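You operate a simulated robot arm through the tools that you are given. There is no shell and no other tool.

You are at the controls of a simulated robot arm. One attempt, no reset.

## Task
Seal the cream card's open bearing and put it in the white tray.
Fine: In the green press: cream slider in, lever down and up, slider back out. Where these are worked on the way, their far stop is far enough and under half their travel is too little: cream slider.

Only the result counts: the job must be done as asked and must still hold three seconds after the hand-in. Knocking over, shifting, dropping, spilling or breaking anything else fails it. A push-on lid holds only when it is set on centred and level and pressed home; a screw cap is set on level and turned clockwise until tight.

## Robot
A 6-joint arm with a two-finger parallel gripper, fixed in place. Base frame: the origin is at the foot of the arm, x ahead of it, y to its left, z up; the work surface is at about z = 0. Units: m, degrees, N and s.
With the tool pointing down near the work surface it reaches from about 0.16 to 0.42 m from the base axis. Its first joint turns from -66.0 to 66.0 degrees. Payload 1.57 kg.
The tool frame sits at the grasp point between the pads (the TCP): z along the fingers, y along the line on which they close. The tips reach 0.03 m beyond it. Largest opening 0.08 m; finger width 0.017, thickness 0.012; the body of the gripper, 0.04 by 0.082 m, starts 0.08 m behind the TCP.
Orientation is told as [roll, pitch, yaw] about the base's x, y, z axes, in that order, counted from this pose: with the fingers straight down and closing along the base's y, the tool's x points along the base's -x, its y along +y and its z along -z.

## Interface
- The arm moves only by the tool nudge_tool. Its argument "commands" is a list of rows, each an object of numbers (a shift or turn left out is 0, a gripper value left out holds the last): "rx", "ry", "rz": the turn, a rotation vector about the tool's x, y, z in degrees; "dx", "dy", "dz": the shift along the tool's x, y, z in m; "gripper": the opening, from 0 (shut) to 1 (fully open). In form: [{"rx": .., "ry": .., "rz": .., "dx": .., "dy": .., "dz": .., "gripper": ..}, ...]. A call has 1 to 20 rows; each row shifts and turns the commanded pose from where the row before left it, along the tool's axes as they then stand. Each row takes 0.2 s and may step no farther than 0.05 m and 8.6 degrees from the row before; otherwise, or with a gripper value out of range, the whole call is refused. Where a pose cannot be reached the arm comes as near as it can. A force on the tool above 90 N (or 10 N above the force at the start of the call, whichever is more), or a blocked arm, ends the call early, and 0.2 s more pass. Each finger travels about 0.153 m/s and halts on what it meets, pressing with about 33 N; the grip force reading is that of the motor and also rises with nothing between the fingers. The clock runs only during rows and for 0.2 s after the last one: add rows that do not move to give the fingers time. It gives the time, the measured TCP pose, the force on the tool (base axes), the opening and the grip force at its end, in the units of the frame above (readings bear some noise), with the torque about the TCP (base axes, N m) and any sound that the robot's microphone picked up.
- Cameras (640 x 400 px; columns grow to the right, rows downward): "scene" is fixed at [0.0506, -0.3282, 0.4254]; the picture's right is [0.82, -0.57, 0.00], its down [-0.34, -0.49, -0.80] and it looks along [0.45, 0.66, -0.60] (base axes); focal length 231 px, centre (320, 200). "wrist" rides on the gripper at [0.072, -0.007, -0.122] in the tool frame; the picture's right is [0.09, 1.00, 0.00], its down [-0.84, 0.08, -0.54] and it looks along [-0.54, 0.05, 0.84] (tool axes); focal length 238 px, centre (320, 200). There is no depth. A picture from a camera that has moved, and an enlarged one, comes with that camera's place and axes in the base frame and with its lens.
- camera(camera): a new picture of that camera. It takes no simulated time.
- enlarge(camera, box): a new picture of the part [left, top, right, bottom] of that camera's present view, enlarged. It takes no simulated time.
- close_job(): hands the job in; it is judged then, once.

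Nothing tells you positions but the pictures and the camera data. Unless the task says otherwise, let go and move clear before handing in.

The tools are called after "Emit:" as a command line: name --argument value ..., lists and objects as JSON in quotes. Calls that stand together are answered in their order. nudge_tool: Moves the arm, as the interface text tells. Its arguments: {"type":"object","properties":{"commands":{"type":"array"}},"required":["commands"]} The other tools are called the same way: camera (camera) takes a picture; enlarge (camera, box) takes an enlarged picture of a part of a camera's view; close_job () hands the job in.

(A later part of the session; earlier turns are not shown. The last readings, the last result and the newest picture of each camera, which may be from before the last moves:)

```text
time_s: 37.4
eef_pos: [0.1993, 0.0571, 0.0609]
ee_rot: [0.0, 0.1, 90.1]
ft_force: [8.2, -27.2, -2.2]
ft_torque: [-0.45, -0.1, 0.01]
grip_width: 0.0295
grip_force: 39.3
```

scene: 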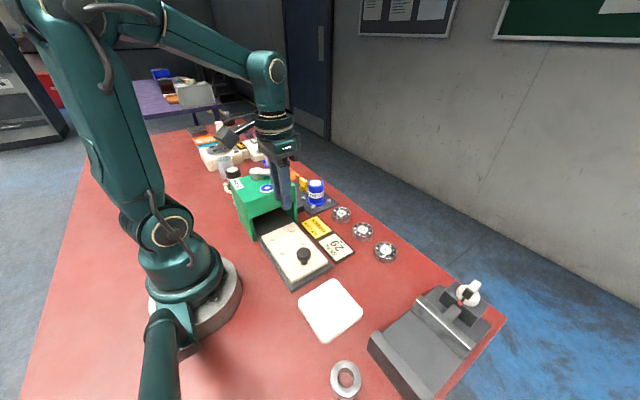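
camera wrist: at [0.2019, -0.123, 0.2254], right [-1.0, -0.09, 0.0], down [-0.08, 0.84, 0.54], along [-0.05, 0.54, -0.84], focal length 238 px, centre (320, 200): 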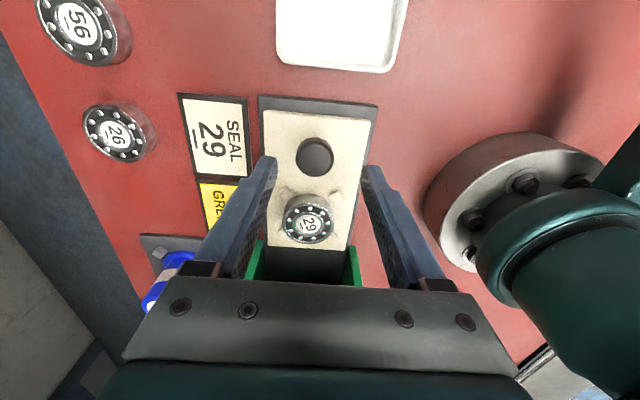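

A resisting force of 27 N at y ≈ 0.057 suggests the stop. One more small push to confirm, plus a look.

Emit:
nudge_tool --commands '[{"dx": -0.002}, {}]'

Emit:
camera --camera "wrist"

Emit:
enlarge --camera "scene" --box '[220, 140, 350, 270]'

```text
time_s: 38.0
eef_pos: [0.1997, 0.0607, 0.0615]
ee_rot: [-0.1, -0.1, 89.9]
ft_force: [1.6, -7.3, -5.4]
ft_torque: [-0.55, -0.03, 0.1]
grip_width: 0.0288
grip_force: 38.9
```

```text
taken
camera wrist: at [0.2058, -0.0113, 0.1831], right [-1.0, -0.09, 0.0], down [-0.08, 0.84, 0.54], along [-0.05, 0.54, -0.84], focal length 238 px, centre (320, 200)
```

wrist: 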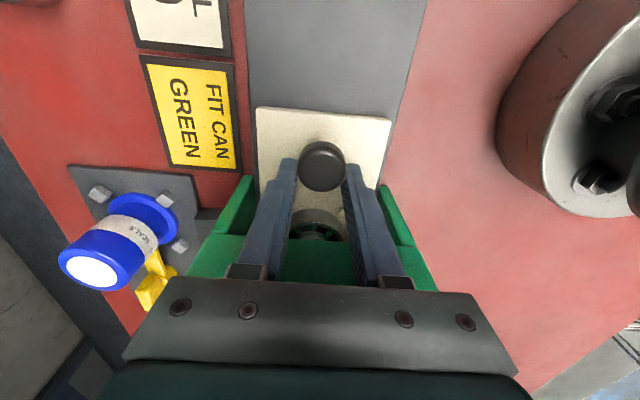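

```text
3.08 times, centred on (285, 205) of scene
camera zoom: at [0.0506, -0.3282, 0.4255], right [0.82, -0.57, 0.0], down [-0.34, -0.49, -0.8], along [0.45, 0.66, -0.6], focal length 711 px, centre (428, 185)
```

zoom: 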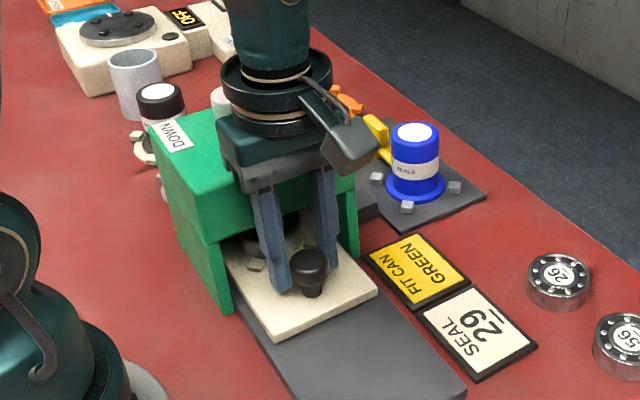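

The knob has stopped at y ≈ 0.049 (about 0.10 m of travel) and the fingers slid slightly on it, so the slider is at its far stop. Releasing and rising clear.

Emit:
nudge_tool --commands '[{"gripper": 0.7}, {}, {}, {"dz": -0.01}, {"dz": -0.02}, {"dz": -0.03}, {"dz": -0.03}, {"dz": -0.03}, {}]'

Emit:
camera --camera "wrist"

Emit:
enlarge --camera "scene" --box '[220, 140, 350, 270]'

```text
time_s: 40.0
eef_pos: [0.2002, 0.0595, 0.1808]
ee_rot: [-0.2, 0.1, 89.9]
ft_force: [-0.3, -0.1, 0.1]
ft_torque: [0.01, 0.01, 0.05]
grip_width: 0.0563
grip_force: 0.1
```

```text
taken
camera wrist: at [0.2066, -0.0117, 0.3038], right [-1.0, -0.09, 0.0], down [-0.08, 0.84, 0.54], along [-0.05, 0.54, -0.84], focal length 238 px, centre (320, 200)
```

wrist: 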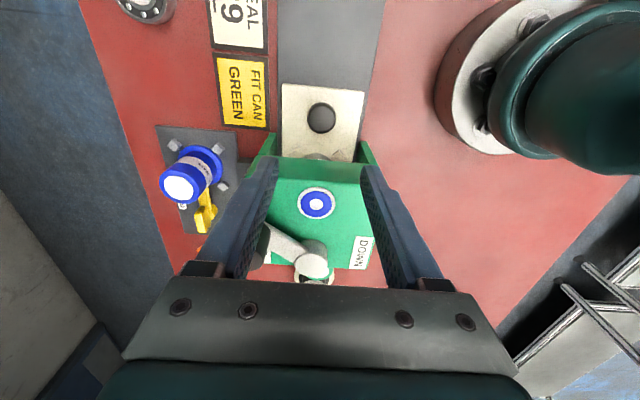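

```text
3.08 times, centred on (285, 205) of scene
camera zoom: at [0.0506, -0.3282, 0.4254], right [0.82, -0.57, 0.0], down [-0.34, -0.49, -0.8], along [0.45, 0.66, -0.6], focal length 711 px, centre (428, 185)
```

zoom: 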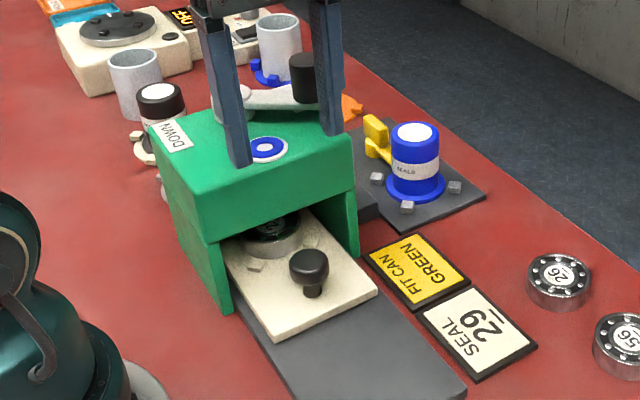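

The slider is fully in with the bearing under the press. Next is the lever: handle near (0.247, 0.128), hub near (0.199, 0.165). I'll rise and move above the handle.

Emit:
nudge_tool --commands '[{"dz": -0.03}, {"dz": -0.03}, {"dy": -0.023, "dx": -0.03}, {"dy": -0.0235, "dx": -0.039}, {}]'

Emit:
camera --camera "wrist"

Emit:
enlarge --camera "scene" --box '[200, 110, 350, 230]'

```text
time_s: 41.2
eef_pos: [0.2462, 0.1287, 0.2411]
ee_rot: [0.0, 0.0, 89.9]
ft_force: [1.0, 0.3, 0.4]
ft_torque: [0.0, -0.01, 0.0]
grip_width: 0.056
grip_force: 0.1
```

```text
taken
camera wrist: at [0.2524, 0.0577, 0.3636], right [-1.0, -0.09, 0.0], down [-0.08, 0.84, 0.54], along [-0.05, 0.54, -0.84], focal length 238 px, centre (320, 200)
```

wrist: 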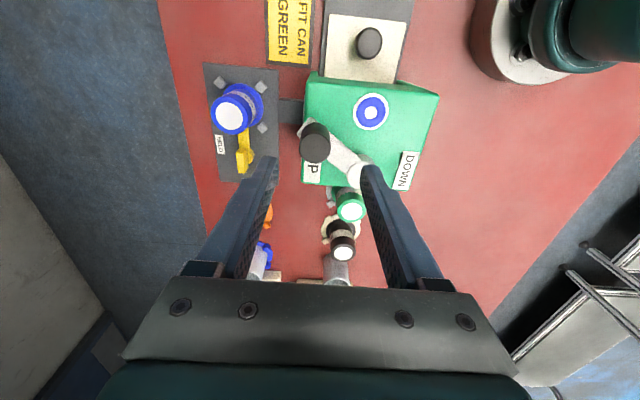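

```text
3.33 times, centred on (275, 170) of scene
camera zoom: at [0.0506, -0.3282, 0.4254], right [0.82, -0.57, 0.0], down [-0.34, -0.49, -0.8], along [0.45, 0.66, -0.6], focal length 771 px, centre (470, 300)
```

zoom: 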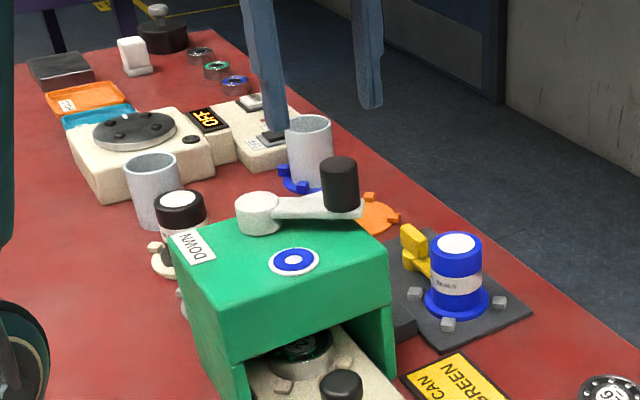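

Handle measured at about (0.248, 0.129), top near z ≈ 0.17; the lever arm lies below z ≈ 0.145. I'll go down so the fingertips stop above the arm, with the fingers either side of the handle.

Emit:
nudge_tool --commands '[{"dy": -0.0015}, {"dz": 0.015}, {"dz": 0.015}, {}]'

Emit:
camera --camera "wrist"

Emit:
enlarge --camera "scene" --box '[220, 130, 340, 210]'

```text
time_s: 42.2
eef_pos: [0.2479, 0.1288, 0.2106]
ee_rot: [0.0, 0.0, 89.9]
ft_force: [-0.1, 0.1, -0.5]
ft_torque: [0.0, -0.01, 0.01]
grip_width: 0.056
grip_force: 0.2
```

```text
taken
camera wrist: at [0.2537, 0.0572, 0.333], right [-1.0, -0.09, 0.0], down [-0.08, 0.84, 0.54], along [-0.05, 0.54, -0.84], focal length 238 px, centre (320, 200)
```

wrist: 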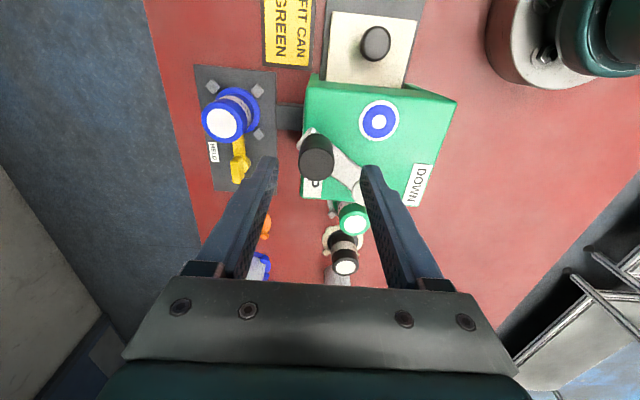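

```text
5.00 times, centred on (280, 170) of scene
camera zoom: at [0.0506, -0.3282, 0.4254], right [0.82, -0.57, 0.0], down [-0.34, -0.49, -0.8], along [0.45, 0.66, -0.6], focal length 1156 px, centre (520, 350)
```

zoom: 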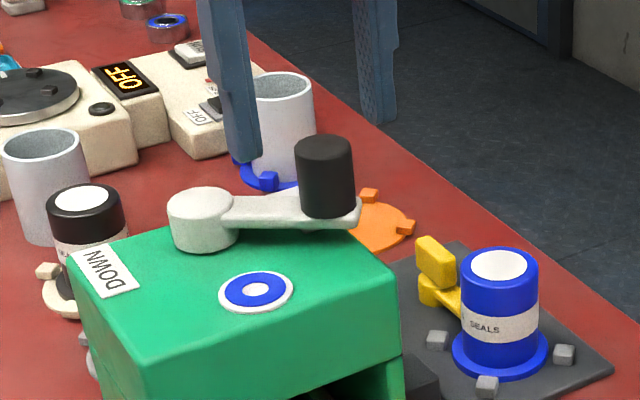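

The handle is well between the fingers, about 2 mm toward +x. Adjusting, lowering to z ≈ 0.18, and closing to a loose cage.

Emit:
nudge_tool --commands '[{"dy": -0.002, "dx": 0.002}, {"dz": 0.015}, {"dz": 0.015}, {}, {"gripper": 0.42}, {}, {}]'

Emit:
camera --camera "wrist"

Emit:
enlarge --camera "scene" --box '[220, 130, 340, 210]'

```text
time_s: 43.8
eef_pos: [0.2496, 0.1268, 0.1799]
ee_rot: [-0.1, 0.0, 89.9]
ft_force: [-0.1, 0.2, -0.3]
ft_torque: [0.01, 0.01, -0.01]
grip_width: 0.0339
grip_force: 0.0
```

```text
taken
camera wrist: at [0.2556, 0.055, 0.3029], right [-1.0, -0.09, 0.0], down [-0.08, 0.84, 0.54], along [-0.05, 0.54, -0.84], focal length 238 px, centre (320, 200)
```

wrist: 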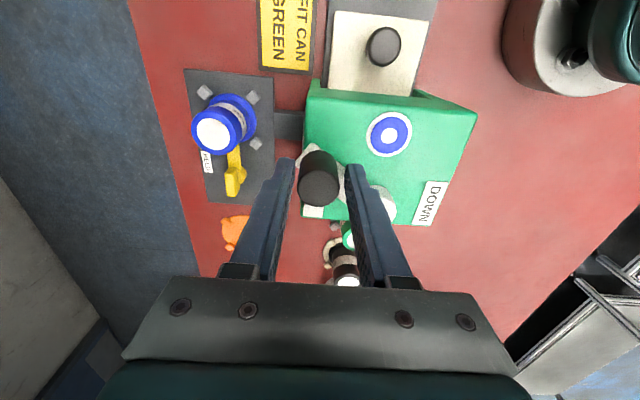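

```text
5.00 times, centred on (280, 170) of scene
camera zoom: at [0.0506, -0.3282, 0.4254], right [0.82, -0.57, 0.0], down [-0.34, -0.49, -0.8], along [0.45, 0.66, -0.6], focal length 1156 px, centre (520, 350)
```

zoom: 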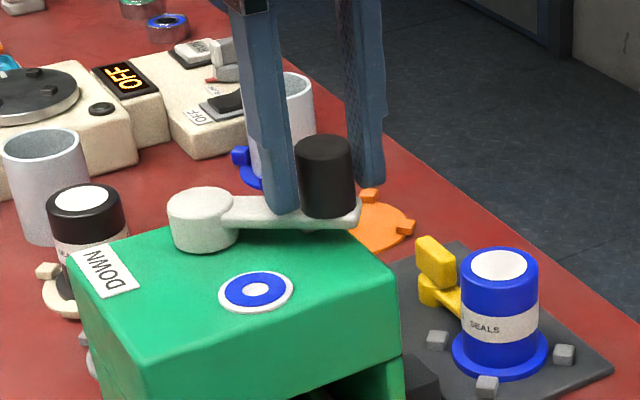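

The handle sits centred in a loose cage. Starting the lever sweep toward DOWN along its arc around the hub, first a short section to see how it responds.

Emit:
nudge_tool --commands '[{"dx": 0.00504, "dy": 0.00422}, {"dx": 0.00457, "dy": 0.00473}, {"dx": 0.00404, "dy": 0.00518}, {"dx": 0.00349, "dy": 0.00557}, {}]'

Emit:
camera --camera "wrist"

Emit:
enlarge --camera "scene" --box '[220, 130, 340, 210]'

```text
time_s: 45.0
eef_pos: [0.2296, 0.1094, 0.1805]
ee_rot: [0.1, 0.0, 90.0]
ft_force: [1.1, 0.3, -0.1]
ft_torque: [0.01, -0.04, -0.02]
grip_width: 0.0338
grip_force: 0.4
```

```text
taken
camera wrist: at [0.2359, 0.038, 0.3028], right [-1.0, -0.09, 0.0], down [-0.08, 0.84, 0.54], along [-0.05, 0.54, -0.84], focal length 238 px, centre (320, 200)
```

wrist: 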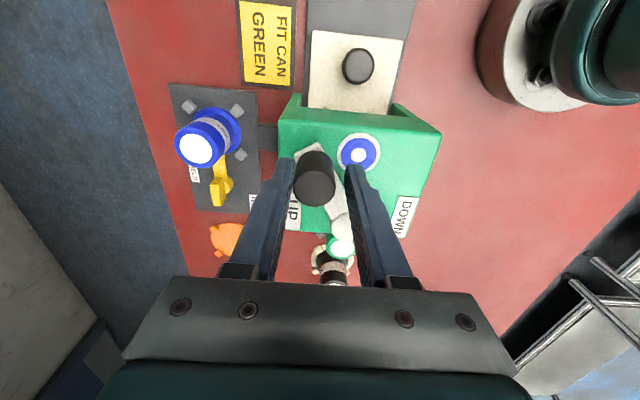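

```text
5.00 times, centred on (280, 170) of scene
camera zoom: at [0.0506, -0.3282, 0.4254], right [0.82, -0.57, 0.0], down [-0.34, -0.49, -0.8], along [0.45, 0.66, -0.6], focal length 1156 px, centre (520, 350)
```

zoom: 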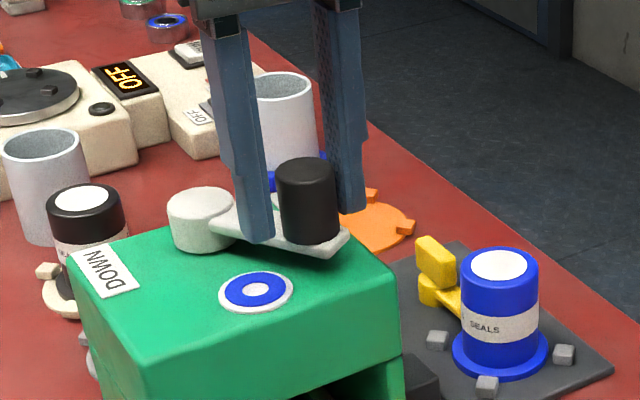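

The lever follows smoothly with almost no force. Continuing along the arc.

Emit:
nudge_tool --commands '[{"dx": 0.00288, "dy": 0.00591}, {"dx": 0.00225, "dy": 0.00618}, {"dx": 0.00159, "dy": 0.00638}, {"dx": 0.00091, "dy": 0.00651}, {"dx": 0.00023, "dy": 0.00657}, {"dx": -0.00046, "dy": 0.00655}, {"dx": -0.00114, "dy": 0.00648}, {}]'

Emit:
camera --camera "wrist"

Emit:
enlarge --camera "scene" --box '[220, 130, 340, 210]'

```text
time_s: 46.8
eef_pos: [0.1848, 0.1038, 0.1809]
ee_rot: [0.1, 0.0, 90.0]
ft_force: [-0.2, -0.6, -0.2]
ft_torque: [-0.01, 0.0, -0.03]
grip_width: 0.0336
grip_force: 0.1
```

```text
taken
camera wrist: at [0.1915, 0.032, 0.3033], right [-1.0, -0.09, 0.0], down [-0.08, 0.84, 0.54], along [-0.05, 0.54, -0.84], focal length 238 px, centre (320, 200)
```

wrist: 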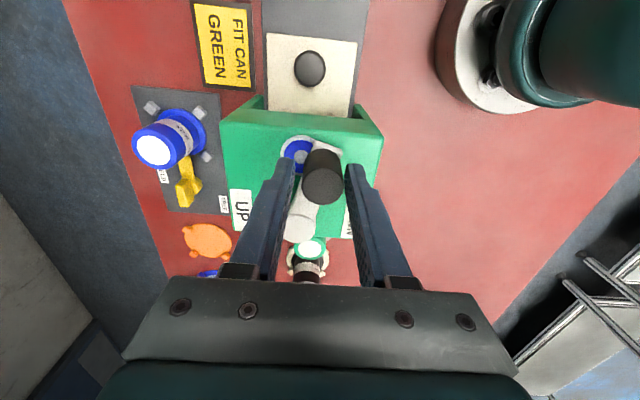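

```text
5.00 times, centred on (280, 170) of scene
camera zoom: at [0.0506, -0.3282, 0.4254], right [0.82, -0.57, 0.0], down [-0.34, -0.49, -0.8], along [0.45, 0.66, -0.6], focal length 1156 px, centre (520, 350)
```

zoom: 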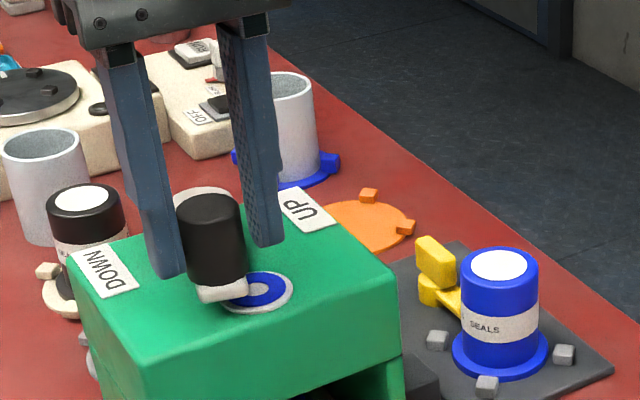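

The lever is past the middle now, over the emblem. Continuing toward DOWN until the stop.

Emit:
nudge_tool --commands '[{"dx": -0.00181, "dy": 0.00632}, {"dx": -0.00246, "dy": 0.00609}, {"dx": -0.00309, "dy": 0.0058}, {"dx": -0.00368, "dy": 0.00545}, {}]'

Emit:
camera --camera "wrist"

Emit:
enlarge --camera "scene" --box '[220, 130, 340, 210]'

```text
time_s: 48.0
eef_pos: [0.1644, 0.1143, 0.1809]
ee_rot: [-0.7, 0.2, 90.0]
ft_force: [33.3, -9.7, 1.4]
ft_torque: [0.08, -0.31, -0.07]
grip_width: 0.0631
grip_force: 16.6
```

```text
taken
camera wrist: at [0.1688, 0.043, 0.3038], right [-1.0, -0.09, -0.01], down [-0.08, 0.84, 0.54], along [-0.04, 0.54, -0.84], focal length 238 px, centre (320, 200)
```

wrist: 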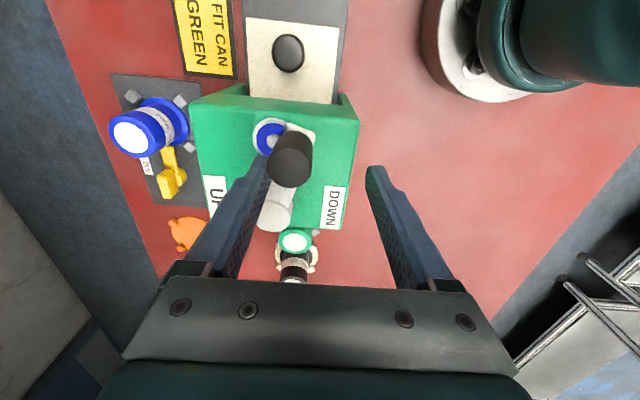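

```text
5.00 times, centred on (280, 170) of scene
camera zoom: at [0.0506, -0.3283, 0.4254], right [0.82, -0.57, 0.0], down [-0.34, -0.49, -0.8], along [0.45, 0.66, -0.6], focal length 1156 px, centre (520, 350)
```

zoom: 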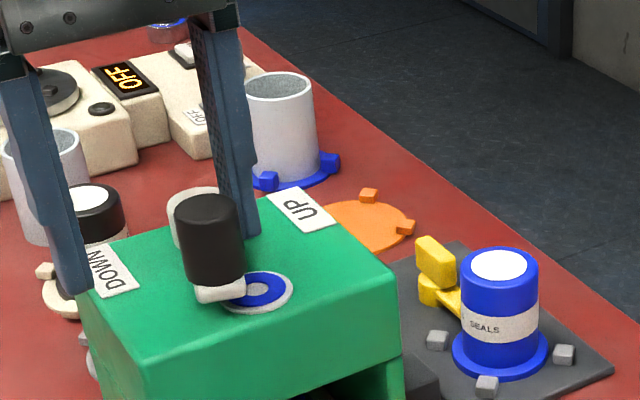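

The handle stopped near lever angle -107° (about 70° of travel) and my fingers spread under 33 N. That could be the DOWN stop; let me look at the press more closely, including inside the opening.

Emit:
enlarge --camera "scene" --box '[235, 170, 315, 250]'

Emit:
enlarge --camera "wrist" --box '[180, 80, 380, 240]'

```text
5.00 times, centred on (275, 210) of scene
camera zoom: at [0.0506, -0.3283, 0.4254], right [0.82, -0.57, 0.0], down [-0.34, -0.49, -0.8], along [0.45, 0.66, -0.6], focal length 1156 px, centre (545, 150)
```

zoom: 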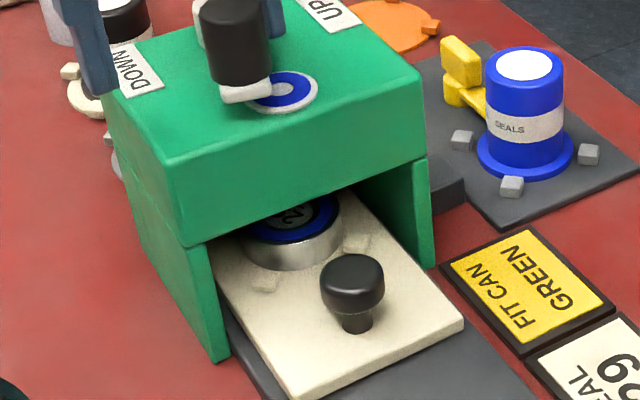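

```text
2.50 times, centred on (280, 160) of wrist
camera zoom: at [0.1688, 0.043, 0.3038], right [-1.0, -0.09, -0.01], down [-0.08, 0.84, 0.54], along [-0.04, 0.54, -0.84], focal length 596 px, centre (420, 300)
```

zoom: 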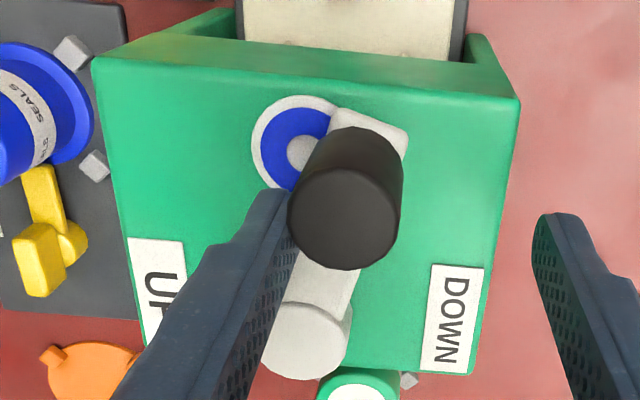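

The bearing now carries a seal ring, so the press stroke worked and this is the DOWN stop. Now I'll bring the lever back along the arc to UP.

Emit:
nudge_tool --commands '[{"dx": 0.00368, "dy": -0.00545}, {"dx": 0.00309, "dy": -0.0058}, {"dx": 0.00246, "dy": -0.00609}, {"dx": 0.00181, "dy": -0.00632}, {}, {"dx": 0.00114, "dy": -0.00648}, {"dx": 0.00046, "dy": -0.00655}, {"dx": -0.00023, "dy": -0.00657}, {"dx": -0.00091, "dy": -0.00651}, {}]'

Emit:
camera --camera "wrist"

```text
time_s: 50.2
eef_pos: [0.2135, 0.1028, 0.1811]
ee_rot: [0.0, 0.0, 90.0]
ft_force: [-0.2, -0.2, 0.7]
ft_torque: [0.0, 0.03, 0.0]
grip_width: 0.0341
grip_force: 0.4
```

```text
taken
camera wrist: at [0.2179, 0.0312, 0.303], right [-1.0, -0.09, 0.0], down [-0.08, 0.84, 0.54], along [-0.05, 0.54, -0.84], focal length 238 px, centre (320, 200)
```

wrist: 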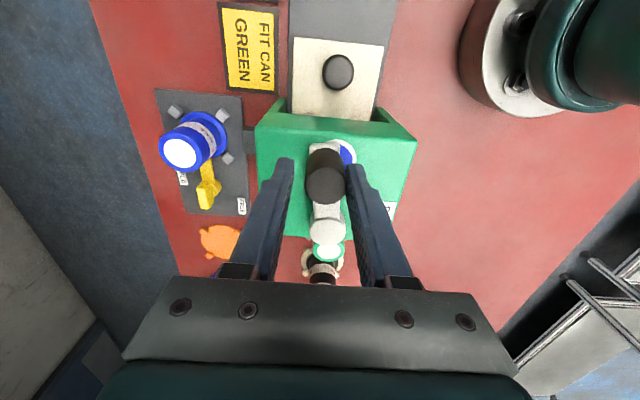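

The lever is moving back with the fingers around it. Continuing to the UP stop.

Emit:
nudge_tool --commands '[{"dx": -0.00159, "dy": -0.00638}, {"dx": -0.00225, "dy": -0.00618}, {"dx": -0.00288, "dy": -0.00591}, {"dx": -0.00349, "dy": -0.00557}, {"dx": -0.00404, "dy": -0.00518}, {"dx": -0.00457, "dy": -0.00473}, {"dx": -0.00504, "dy": -0.00422}, {}]'

Emit:
camera --camera "wrist"

Emit:
enlarge --camera "scene" --box '[220, 130, 340, 210]'

```text
time_s: 52.0
eef_pos: [0.2489, 0.1268, 0.1816]
ee_rot: [0.0, 0.0, 90.0]
ft_force: [0.5, -0.7, 0.2]
ft_torque: [-0.02, -0.01, -0.01]
grip_width: 0.0333
grip_force: 0.0
```

```text
taken
camera wrist: at [0.2557, 0.055, 0.3034], right [-1.0, -0.09, 0.0], down [-0.08, 0.84, 0.54], along [-0.05, 0.54, -0.84], focal length 238 px, centre (320, 200)
```

wrist: 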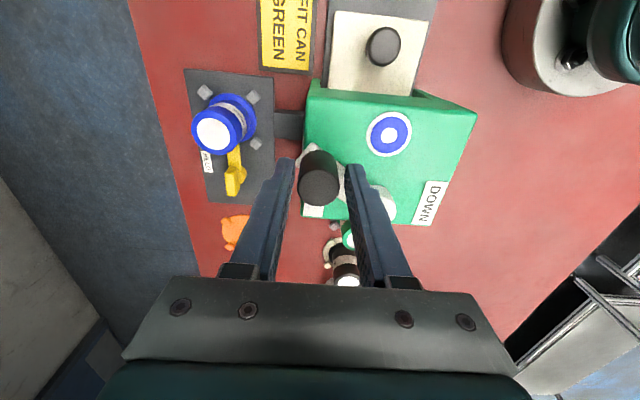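

```text
5.00 times, centred on (280, 170) of scene
camera zoom: at [0.0506, -0.3282, 0.4254], right [0.82, -0.57, 0.0], down [-0.34, -0.49, -0.8], along [0.45, 0.66, -0.6], focal length 1156 px, centre (520, 350)
```

zoom: 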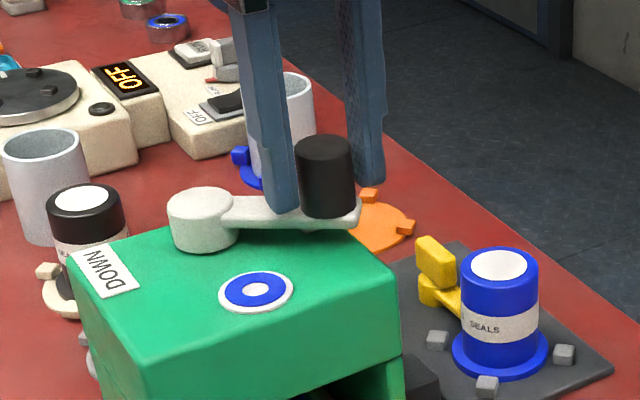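

The lever looks exactly as it did at the start. A small extra push confirms it is at the UP stop.

Emit:
nudge_tool --commands '[{"dx": -0.002, "dy": -0.003}, {"dx": -0.001, "dy": -0.002}, {}]'

Emit:
enlarge --camera "scene" --box '[220, 130, 340, 210]'

```text
time_s: 52.8
eef_pos: [0.2545, 0.1284, 0.1813]
ee_rot: [0.0, 0.0, 90.0]
ft_force: [0.2, -0.2, 0.9]
ft_torque: [0.0, -0.02, 0.0]
grip_width: 0.0337
grip_force: 0.1
```

```text
5.00 times, centred on (280, 170) of scene
camera zoom: at [0.0506, -0.3282, 0.4254], right [0.82, -0.57, 0.0], down [-0.34, -0.49, -0.8], along [0.45, 0.66, -0.6], focal length 1156 px, centre (520, 350)
```

zoom: 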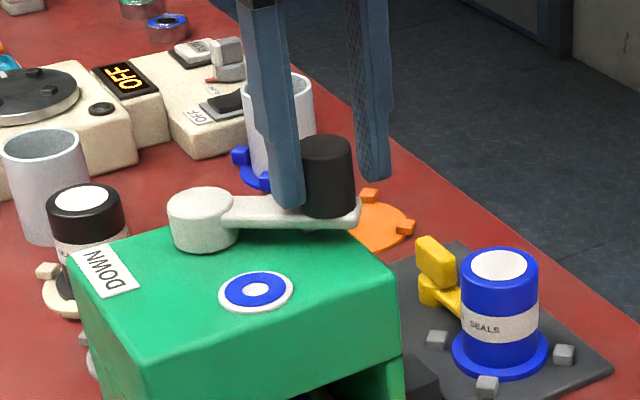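

The handle did not move while the finger closed the remaining gap. A couple more millimetres to feel the stop.

Emit:
nudge_tool --commands '[{"dy": -0.002}, {"dy": -0.0015}, {}]'

Emit:
enlarge --camera "scene" --box '[220, 130, 340, 210]'

```text
time_s: 53.6
eef_pos: [0.2566, 0.1293, 0.1811]
ee_rot: [0.1, 0.0, 90.1]
ft_force: [-7.5, 1.9, 0.6]
ft_torque: [0.03, 0.09, -0.04]
grip_width: 0.0401
grip_force: 3.3
```

```text
5.00 times, centred on (280, 170) of scene
camera zoom: at [0.0506, -0.3282, 0.4254], right [0.82, -0.57, 0.0], down [-0.34, -0.49, -0.8], along [0.45, 0.66, -0.6], focal length 1156 px, centre (520, 350)
```

zoom: 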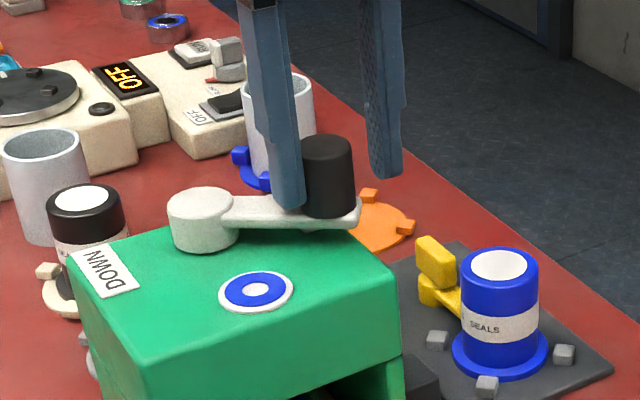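

UP stop confirmed by the contact force. Backing off, opening, rising, and moving back over the slider knob at about (0.200, 0.049).

Emit:
nudge_tool --commands '[{"dy": 0.005}, {"gripper": 0.7}, {}, {"dz": -0.02}, {"dz": -0.03}, {"dz": -0.01}, {"dx": 0.03, "dy": 0.02}, {"dx": 0.03, "dy": 0.02}, {"dx": 0.02, "dy": 0.013}, {}]'

Emit:
camera --camera "wrist"

Emit:
enlarge --camera "scene" --box '[220, 130, 350, 260]'

```text
time_s: 55.8
eef_pos: [0.2012, 0.0488, 0.2415]
ee_rot: [0.0, 0.0, 89.9]
ft_force: [0.2, 0.9, 0.6]
ft_torque: [0.01, 0.01, -0.01]
grip_width: 0.056
grip_force: 0.1
```

```text
taken
camera wrist: at [0.206, -0.0221, 0.3634], right [-1.0, -0.09, 0.0], down [-0.08, 0.84, 0.54], along [-0.05, 0.54, -0.84], focal length 238 px, centre (320, 200)
```

wrist: 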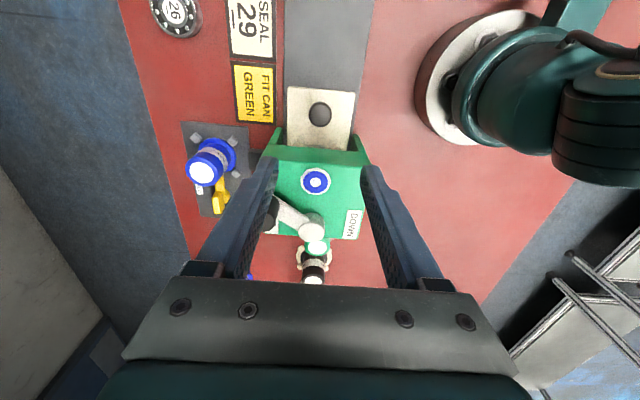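

```text
3.08 times, centred on (285, 195) of scene
camera zoom: at [0.0506, -0.3282, 0.4254], right [0.82, -0.57, 0.0], down [-0.34, -0.49, -0.8], along [0.45, 0.66, -0.6], focal length 711 px, centre (428, 215)
```

zoom: 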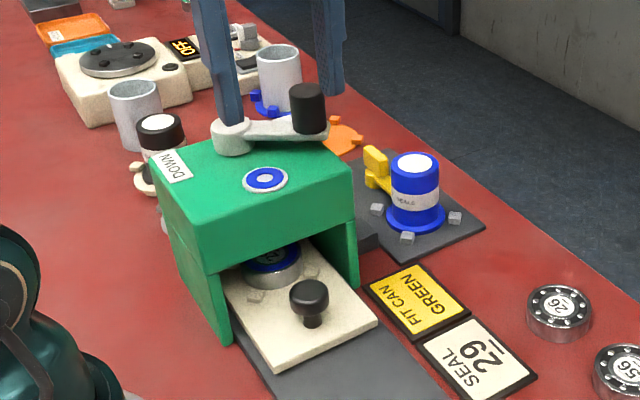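

Knob confirmed at (0.200, 0.0485). Lowering onto it and gripping.

Emit:
nudge_tool --commands '[{"dz": 0.04}, {"dz": 0.04}, {"dz": 0.04}, {"dz": 0.03}, {"dz": 0.02}, {"dz": 0.0105}, {}, {"gripper": 0.2}, {}, {}, {}]'

Emit:
camera --camera "wrist"

```text
time_s: 58.2
eef_pos: [0.2007, 0.0491, 0.0584]
ee_rot: [0.1, 0.0, 90.1]
ft_force: [1.4, 0.3, -16.9]
ft_torque: [0.12, -0.07, -0.08]
grip_width: 0.029
grip_force: 39.2
```

```text
taken
camera wrist: at [0.2059, -0.0224, 0.1814], right [-1.0, -0.09, 0.0], down [-0.08, 0.84, 0.54], along [-0.05, 0.54, -0.84], focal length 238 px, centre (320, 200)
```

wrist: 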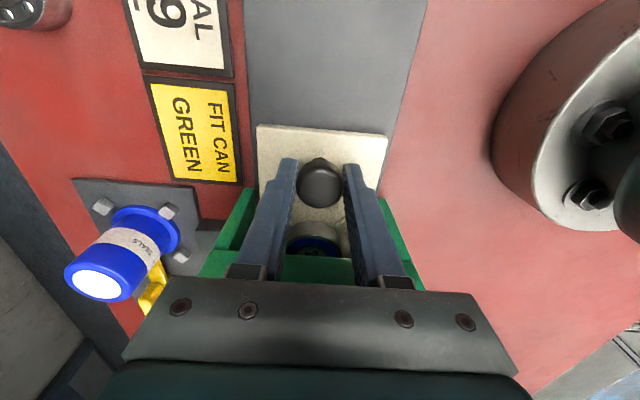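

Gripped. Pulling the slider back out toward -y.

Emit:
nudge_tool --commands '[{"dx": 0.004}, {"dx": 0.008}, {"dx": 0.008}, {"dx": 0.01}, {"dx": 0.01}, {"dx": 0.01}, {"dx": 0.01}, {"dx": 0.01}, {"dx": 0.01}, {}]'

Emit:
enlarge --camera "scene" --box '[220, 150, 350, 290]'

```text
time_s: 60.4
eef_pos: [0.2001, -0.0305, 0.0597]
ee_rot: [0.1, 0.0, 90.0]
ft_force: [-12.6, -1.7, 7.1]
ft_torque: [0.4, 0.21, -0.08]
grip_width: 0.0294
grip_force: 39.2
```

```text
2.86 times, centred on (285, 220) of scene
camera zoom: at [0.0506, -0.3282, 0.4254], right [0.82, -0.57, 0.0], down [-0.34, -0.49, -0.8], along [0.45, 0.66, -0.6], focal length 660 px, centre (420, 143)
```

zoom: 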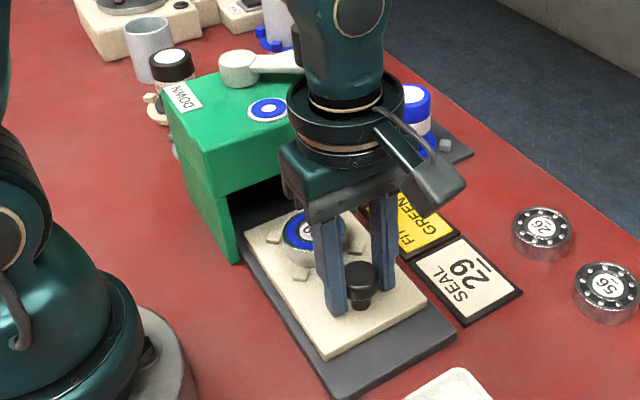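

The slider is coming out with the blue-sealed bearing. Continuing to the outer stop.

Emit:
nudge_tool --commands '[{"dx": 0.008}, {"dx": 0.006}, {"dx": 0.004}, {"dx": 0.002}, {}]'

Emit:
enlarge --camera "scene" --box '[220, 150, 350, 290]'

```text
time_s: 61.6
eef_pos: [0.1989, -0.0511, 0.0602]
ee_rot: [0.1, 0.0, 90.0]
ft_force: [-14.7, -0.2, 28.2]
ft_torque: [0.02, 0.31, 0.02]
grip_width: 0.0294
grip_force: 38.8
```

```text
2.86 times, centred on (285, 220) of scene
camera zoom: at [0.0506, -0.3282, 0.4255], right [0.82, -0.57, 0.0], down [-0.34, -0.49, -0.8], along [0.45, 0.66, -0.6], focal length 660 px, centre (420, 143)
```

zoom: 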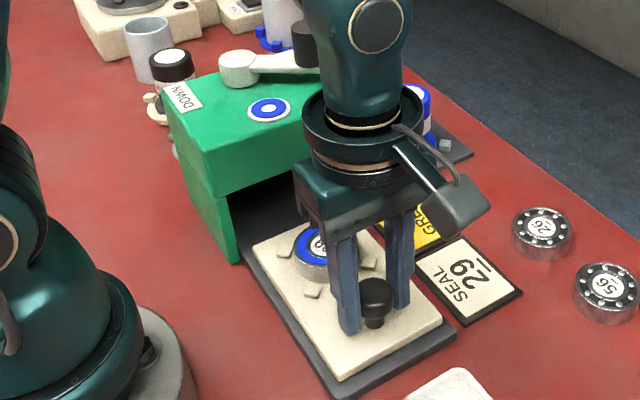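

Near the original outer position. A small further pull to feel the stop.

Emit:
nudge_tool --commands '[{"dx": 0.002}, {"dx": 0.001}, {}]'

```text
time_s: 62.4
eef_pos: [0.1999, -0.0533, 0.0596]
ee_rot: [0.1, -0.1, 89.9]
ft_force: [-5.8, 28.4, -4.4]
ft_torque: [0.44, 0.09, -0.05]
grip_width: 0.0296
grip_force: 39.4
```

Outer stop reached (28 N). Easing off, releasing the knob, rising, then turning the gripper back to neutral.

Emit:
nudge_tool --commands '[{"dx": -0.002}, {"gripper": 0.7}, {}, {"dz": -0.01}, {"dz": -0.03}, {"dz": -0.04}, {"dz": -0.04}, {"rz": 8.2}, {"rz": 8.2}, {"rz": 8.2}, {"rz": 8.2}, {"rz": 8.2}, {"rz": 8.2}, {"rz": 8.2}, {"rz": 8.2}, {"rz": 8.2}, {"rz": 8.2}, {"rz": 8.0}, {}]'

Emit:
camera --camera "wrist"

Emit:
enlarge --camera "scene" --box '[220, 150, 350, 290]'

```text
time_s: 66.4
eef_pos: [0.2007, -0.0517, 0.1804]
ee_rot: [0.0, 0.0, -0.1]
ft_force: [-0.9, 0.2, -0.2]
ft_torque: [-0.03, -0.03, -0.01]
grip_width: 0.0561
grip_force: 0.1
```

```text
taken
camera wrist: at [0.1278, -0.0574, 0.3024], right [-0.09, 1.0, 0.0], down [0.84, 0.08, 0.54], along [0.54, 0.05, -0.84], focal length 238 px, centre (320, 200)
```

wrist: 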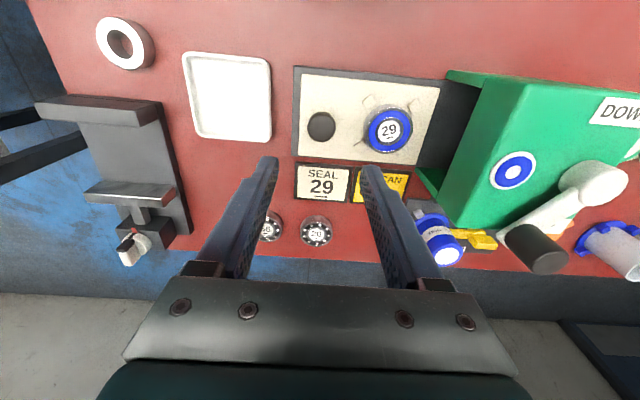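

```text
2.86 times, centred on (285, 220) of scene
camera zoom: at [0.0506, -0.3282, 0.4254], right [0.82, -0.57, 0.0], down [-0.34, -0.49, -0.8], along [0.45, 0.66, -0.6], focal length 660 px, centre (420, 143)
```

zoom: 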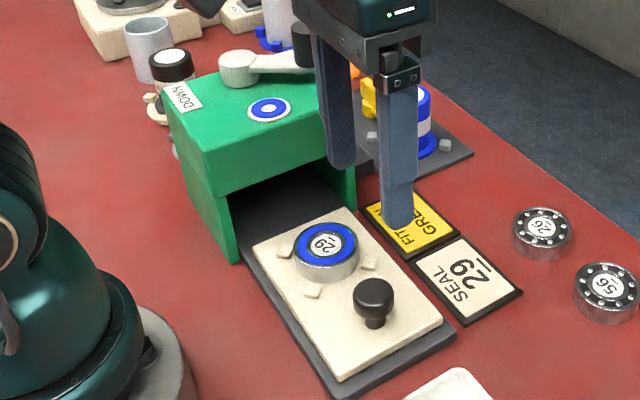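

The bearing 29 is out, sealed with a blue seal, at about (0.1985, 0.0255). The tray is centred near (0.190, -0.156), roughly 0.09 m square. Moving over the bearing and descending to grip it.

Emit:
nudge_tool --commands '[{"dy": 0.04, "gripper": 0.78}, {"dy": 0.0372, "dx": 0.002}, {"dz": 0.03}, {"dz": 0.03}, {"dz": 0.02}, {}]'

Emit:
camera --camera "wrist"

```text
time_s: 67.8
eef_pos: [0.1985, 0.0257, 0.1014]
ee_rot: [0.0, 0.1, 0.0]
ft_force: [1.4, 0.6, -0.4]
ft_torque: [0.01, -0.04, 0.01]
grip_width: 0.0622
grip_force: 0.0
```

```text
taken
camera wrist: at [0.1256, 0.0195, 0.2227], right [-0.09, 1.0, 0.0], down [0.84, 0.08, 0.54], along [0.54, 0.05, -0.84], focal length 238 px, centre (320, 200)
```

wrist: 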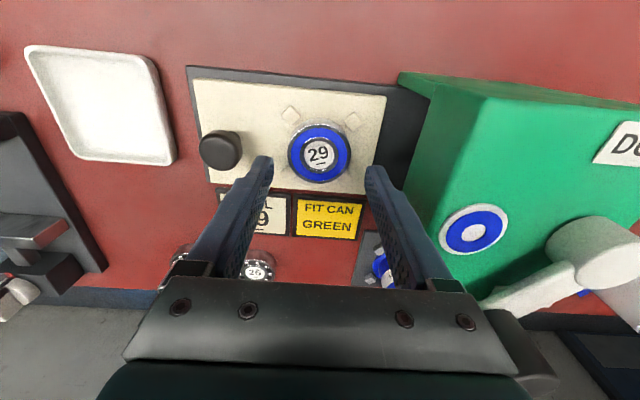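

Aligned within a millimetre. Lowering to grip height and closing.

Emit:
nudge_tool --commands '[{"dz": 0.02}, {"dz": 0.015}, {"dz": 0.008}, {"dz": 0.0045}, {}, {"gripper": 0.3}, {}, {}, {}, {}]'

Emit:
enlarge --camera "scene" --box '[250, 180, 340, 260]'

```text
time_s: 70.0
eef_pos: [0.1984, 0.0258, 0.0528]
ee_rot: [0.0, 0.0, 0.0]
ft_force: [3.3, -2.1, 5.7]
ft_torque: [-0.28, -0.09, 0.15]
grip_width: 0.0513
grip_force: 34.2
```

```text
5.00 times, centred on (295, 220) of scene
camera zoom: at [0.0506, -0.3282, 0.4255], right [0.82, -0.57, 0.0], down [-0.34, -0.49, -0.8], along [0.45, 0.66, -0.6], focal length 1156 px, centre (445, 100)
```

zoom: 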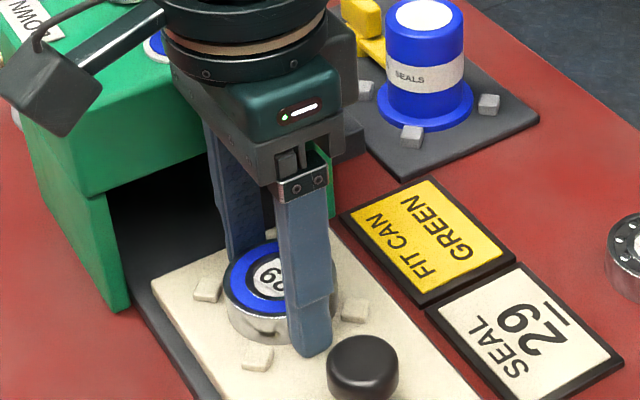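

Gripped at 51 mm with a light downward contact. Slow lift.

Emit:
nudge_tool --commands '[{"dz": -0.001}, {"dz": -0.002}, {"dz": -0.003}, {"dz": -0.004}, {"dz": -0.005}, {"dz": -0.006}, {"dz": -0.007}, {"dz": -0.008}, {}]'

Emit:
enlarge --camera "scene" --box '[250, 180, 340, 260]'

```text
time_s: 72.0
eef_pos: [0.1989, 0.0258, 0.0885]
ee_rot: [0.1, 0.0, 0.0]
ft_force: [0.4, 0.2, -1.0]
ft_torque: [-0.02, 0.0, -0.01]
grip_width: 0.0509
grip_force: 32.9
```

```text
5.00 times, centred on (295, 220) of scene
camera zoom: at [0.0506, -0.3282, 0.4254], right [0.82, -0.57, 0.0], down [-0.34, -0.49, -0.8], along [0.45, 0.66, -0.6], focal length 1156 px, centre (445, 100)
```

zoom: 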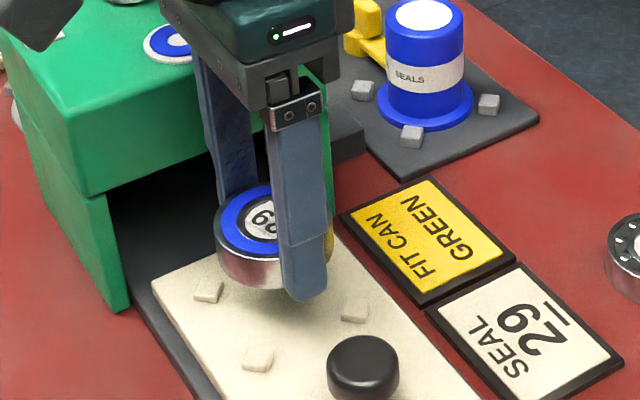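

The sealed bearing is held. Raising a little more to clear the knob, then moving slowly toward the white tray.

Emit:
nudge_tool --commands '[{"dz": -0.008}, {"dz": -0.01}, {"dz": -0.006}, {"dy": -0.006}, {"dy": -0.01}, {"dy": -0.012}, {"dy": -0.012}, {"dy": -0.012}, {"dy": -0.012}, {"dy": -0.012}, {"dy": -0.012}, {"dy": -0.012}, {"dy": -0.012}, {"dy": -0.012}, {"dy": -0.012}, {"dy": -0.012}, {"dy": -0.01, "dx": 0.002}, {"dy": -0.01, "dx": 0.004}, {"dy": -0.006, "dx": 0.003}, {}]'

Emit:
camera --camera "wrist"

Emit:
camera --camera "scene"

```text
time_s: 76.2
eef_pos: [0.189, -0.1481, 0.1124]
ee_rot: [-0.1, -0.1, 0.0]
ft_force: [0.2, -0.2, -2.2]
ft_torque: [-0.03, 0.0, 0.01]
grip_width: 0.0511
grip_force: 33.2
```

```text
taken
camera wrist: at [0.1163, -0.1544, 0.235], right [-0.09, 1.0, 0.0], down [0.84, 0.08, 0.54], along [0.54, 0.05, -0.84], focal length 238 px, centre (320, 200)
```

wrist: 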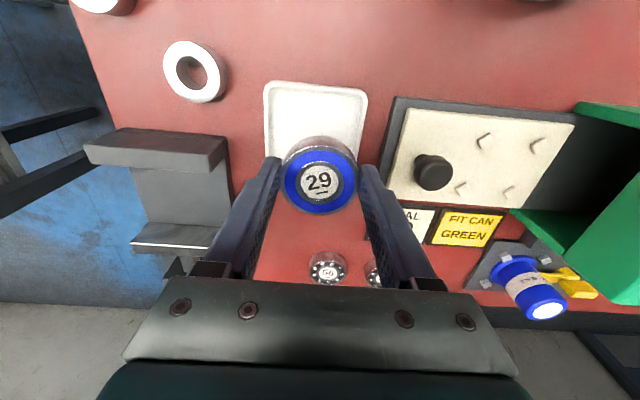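

```text
taken
```

scene: 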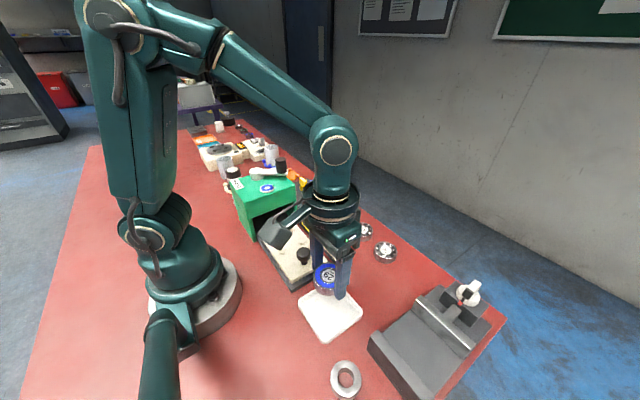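

The tray's centre is about (0.190, -0.156). I'll centre over it and turn to -45° so the fingers fit along the tray's diagonal.

Emit:
nudge_tool --commands '[{"dy": -0.004}, {"dy": -0.004, "dx": -0.001}, {}, {"rz": 4}, {"rz": 5}, {"rz": 6}, {"rz": 6}, {"rz": 6}, {"rz": 6}, {"rz": 5}, {"rz": 4}, {"rz": 3}, {}]'

Emit:
camera --camera "wrist"

Emit:
enlarge --camera "scene" --box '[280, 240, 390, 360]'

```text
time_s: 79.0
eef_pos: [0.1897, -0.1566, 0.1125]
ee_rot: [-0.1, 0.0, -45.1]
ft_force: [-0.4, 0.2, -1.1]
ft_torque: [0.0, -0.03, 0.03]
grip_width: 0.0506
grip_force: 32.4
```

```text
taken
camera wrist: at [0.1339, -0.1097, 0.235], right [0.64, 0.77, 0.0], down [0.65, -0.54, 0.54], along [0.42, -0.35, -0.84], focal length 238 px, centre (320, 200)
```

wrist: 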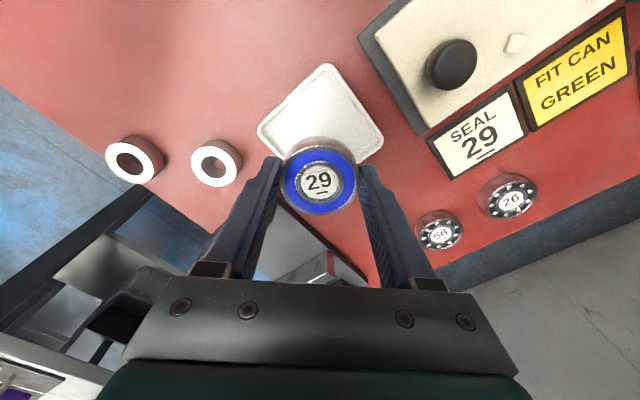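

```text
3.33 times, centred on (335, 300) of scene
camera zoom: at [0.0506, -0.3282, 0.4254], right [0.82, -0.57, 0.0], down [-0.34, -0.49, -0.8], along [0.45, 0.66, -0.6], focal length 771 px, centre (270, -133)
```

zoom: 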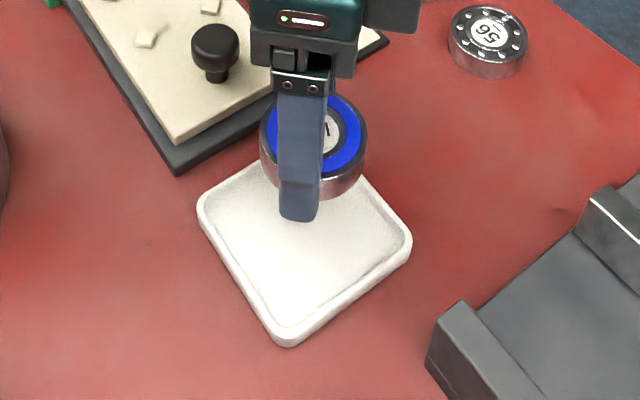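

Everything lines up over the tray centre. Lowering in stages.

Emit:
nudge_tool --commands '[{"dz": 0.008}, {"dz": 0.012}, {"dz": 0.012}, {"dz": 0.012}, {"dz": 0.012}, {"dz": 0.006}, {}]'

Emit:
camera --camera "wrist"

Emit:
enlarge --camera "scene" --box '[280, 240, 390, 360]'

```text
time_s: 80.6
eef_pos: [0.1897, -0.1569, 0.0506]
ee_rot: [-0.1, 0.0, -45.0]
ft_force: [0.8, 0.0, -1.4]
ft_torque: [0.0, 0.05, 0.0]
grip_width: 0.0506
grip_force: 33.3
```

```text
taken
camera wrist: at [0.1338, -0.1094, 0.1728], right [0.64, 0.77, 0.0], down [0.65, -0.54, 0.54], along [0.42, -0.35, -0.84], focal length 238 px, centre (320, 200)
```

wrist: 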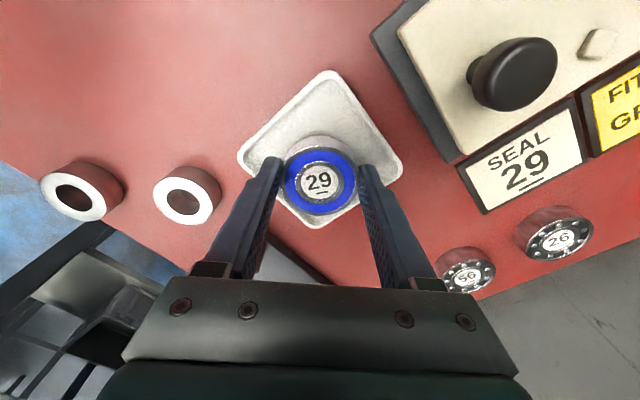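

```text
3.33 times, centred on (335, 300) of scene
camera zoom: at [0.0506, -0.3282, 0.4254], right [0.82, -0.57, 0.0], down [-0.34, -0.49, -0.8], along [0.45, 0.66, -0.6], focal length 771 px, centre (270, -133)
```

zoom: 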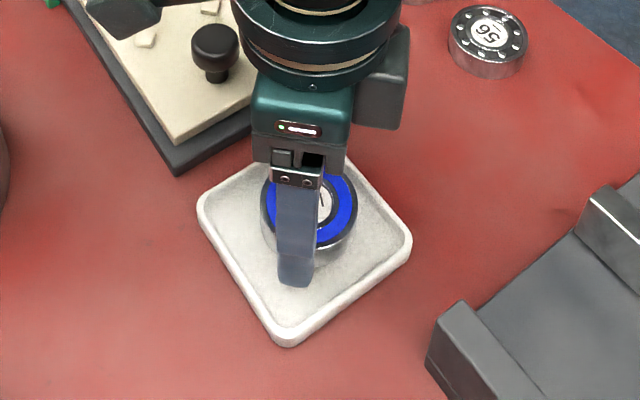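

Well centred over the tray floor. Lowering the last centimetre in small steps.

Emit:
nudge_tool --commands '[{"dz": 0.005}, {"dz": 0.004}, {"dz": 0.002}, {}]'

```text
time_s: 81.6
eef_pos: [0.1912, -0.1564, 0.0384]
ee_rot: [0.0, 0.0, -45.0]
ft_force: [-1.0, -0.6, -1.6]
ft_torque: [-0.03, -0.04, -0.01]
grip_width: 0.0509
grip_force: 33.0
```

Emit:
nudge_tool --commands '[{"dz": 0.001}, {"dz": 0.001}, {}]'

```text
time_s: 82.4
eef_pos: [0.191, -0.1557, 0.0371]
ee_rot: [-0.1, 0.0, -44.9]
ft_force: [0.3, 0.3, -2.6]
ft_torque: [0.02, 0.01, 0.0]
grip_width: 0.0508
grip_force: 32.9
```

Still hanging free. Two more millimetre steps.

Emit:
nudge_tool --commands '[{"dz": 0.001}, {}]'

```text
time_s: 83.0
eef_pos: [0.1899, -0.1555, 0.0362]
ee_rot: [0.0, 0.1, -45.0]
ft_force: [-0.5, 0.8, -0.9]
ft_torque: [0.02, 0.03, -0.02]
grip_width: 0.0508
grip_force: 33.6
```

The bearing is nearly on the floor of the tray. Another step.

Emit:
nudge_tool --commands '[{"dz": 0.001}, {"dz": 0.0005}, {}]'

```text
time_s: 83.8
eef_pos: [0.1916, -0.1558, 0.0362]
ee_rot: [0.0, -0.1, -45.0]
ft_force: [-0.1, 1.8, 1.8]
ft_torque: [-0.04, -0.05, 0.0]
grip_width: 0.0509
grip_force: 32.9
```

Contact now (the weight has come off). Opening slightly and rising straight up.

Emit:
nudge_tool --commands '[{"gripper": 0.7}, {}, {}, {"dz": -0.005}, {"dz": -0.01}, {"dz": -0.02}, {"dz": -0.03}, {"dz": -0.04}, {"dz": -0.04}, {}]'

Emit:
camera --camera "wrist"

Emit:
enlarge --camera "scene" --box '[280, 240, 390, 360]'

Emit:
camera --camera "scene"

```text
time_s: 86.0
eef_pos: [0.1907, -0.1562, 0.1791]
ee_rot: [0.0, 0.0, -45.1]
ft_force: [0.2, 0.0, 0.0]
ft_torque: [0.01, -0.01, 0.0]
grip_width: 0.0561
grip_force: 0.0
```

```text
taken
camera wrist: at [0.1342, -0.1096, 0.3018], right [0.64, 0.77, 0.0], down [0.65, -0.54, 0.54], along [0.42, -0.35, -0.84], focal length 238 px, centre (320, 200)
```

wrist: 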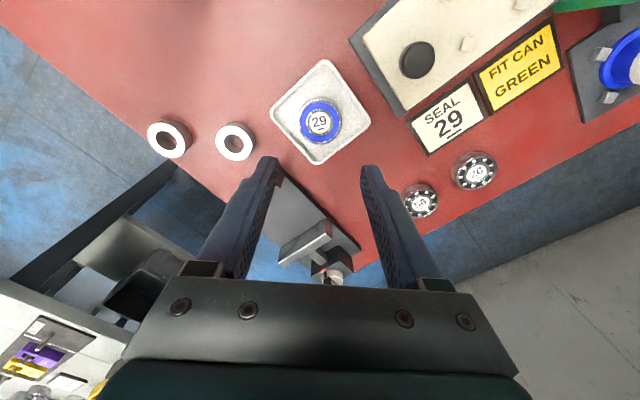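

```text
3.33 times, centred on (335, 300) of scene
camera zoom: at [0.0506, -0.3282, 0.4254], right [0.82, -0.57, 0.0], down [-0.34, -0.49, -0.8], along [0.45, 0.66, -0.6], focal length 771 px, centre (270, -133)
```

zoom: 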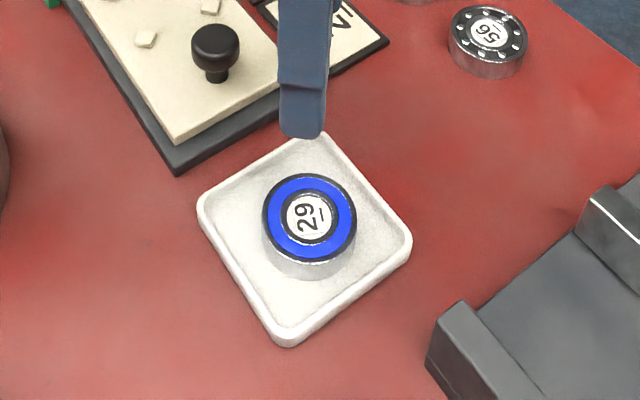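

```text
taken
```

scene: 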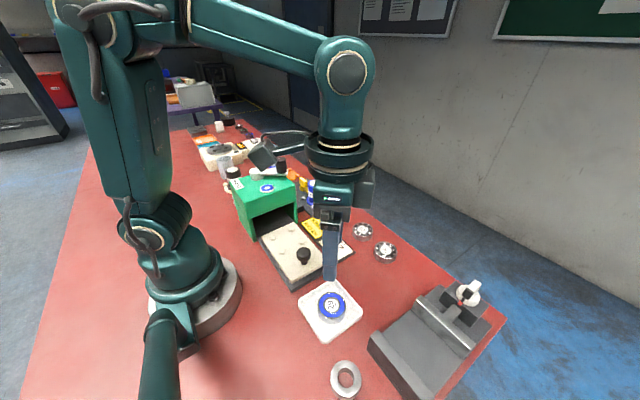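

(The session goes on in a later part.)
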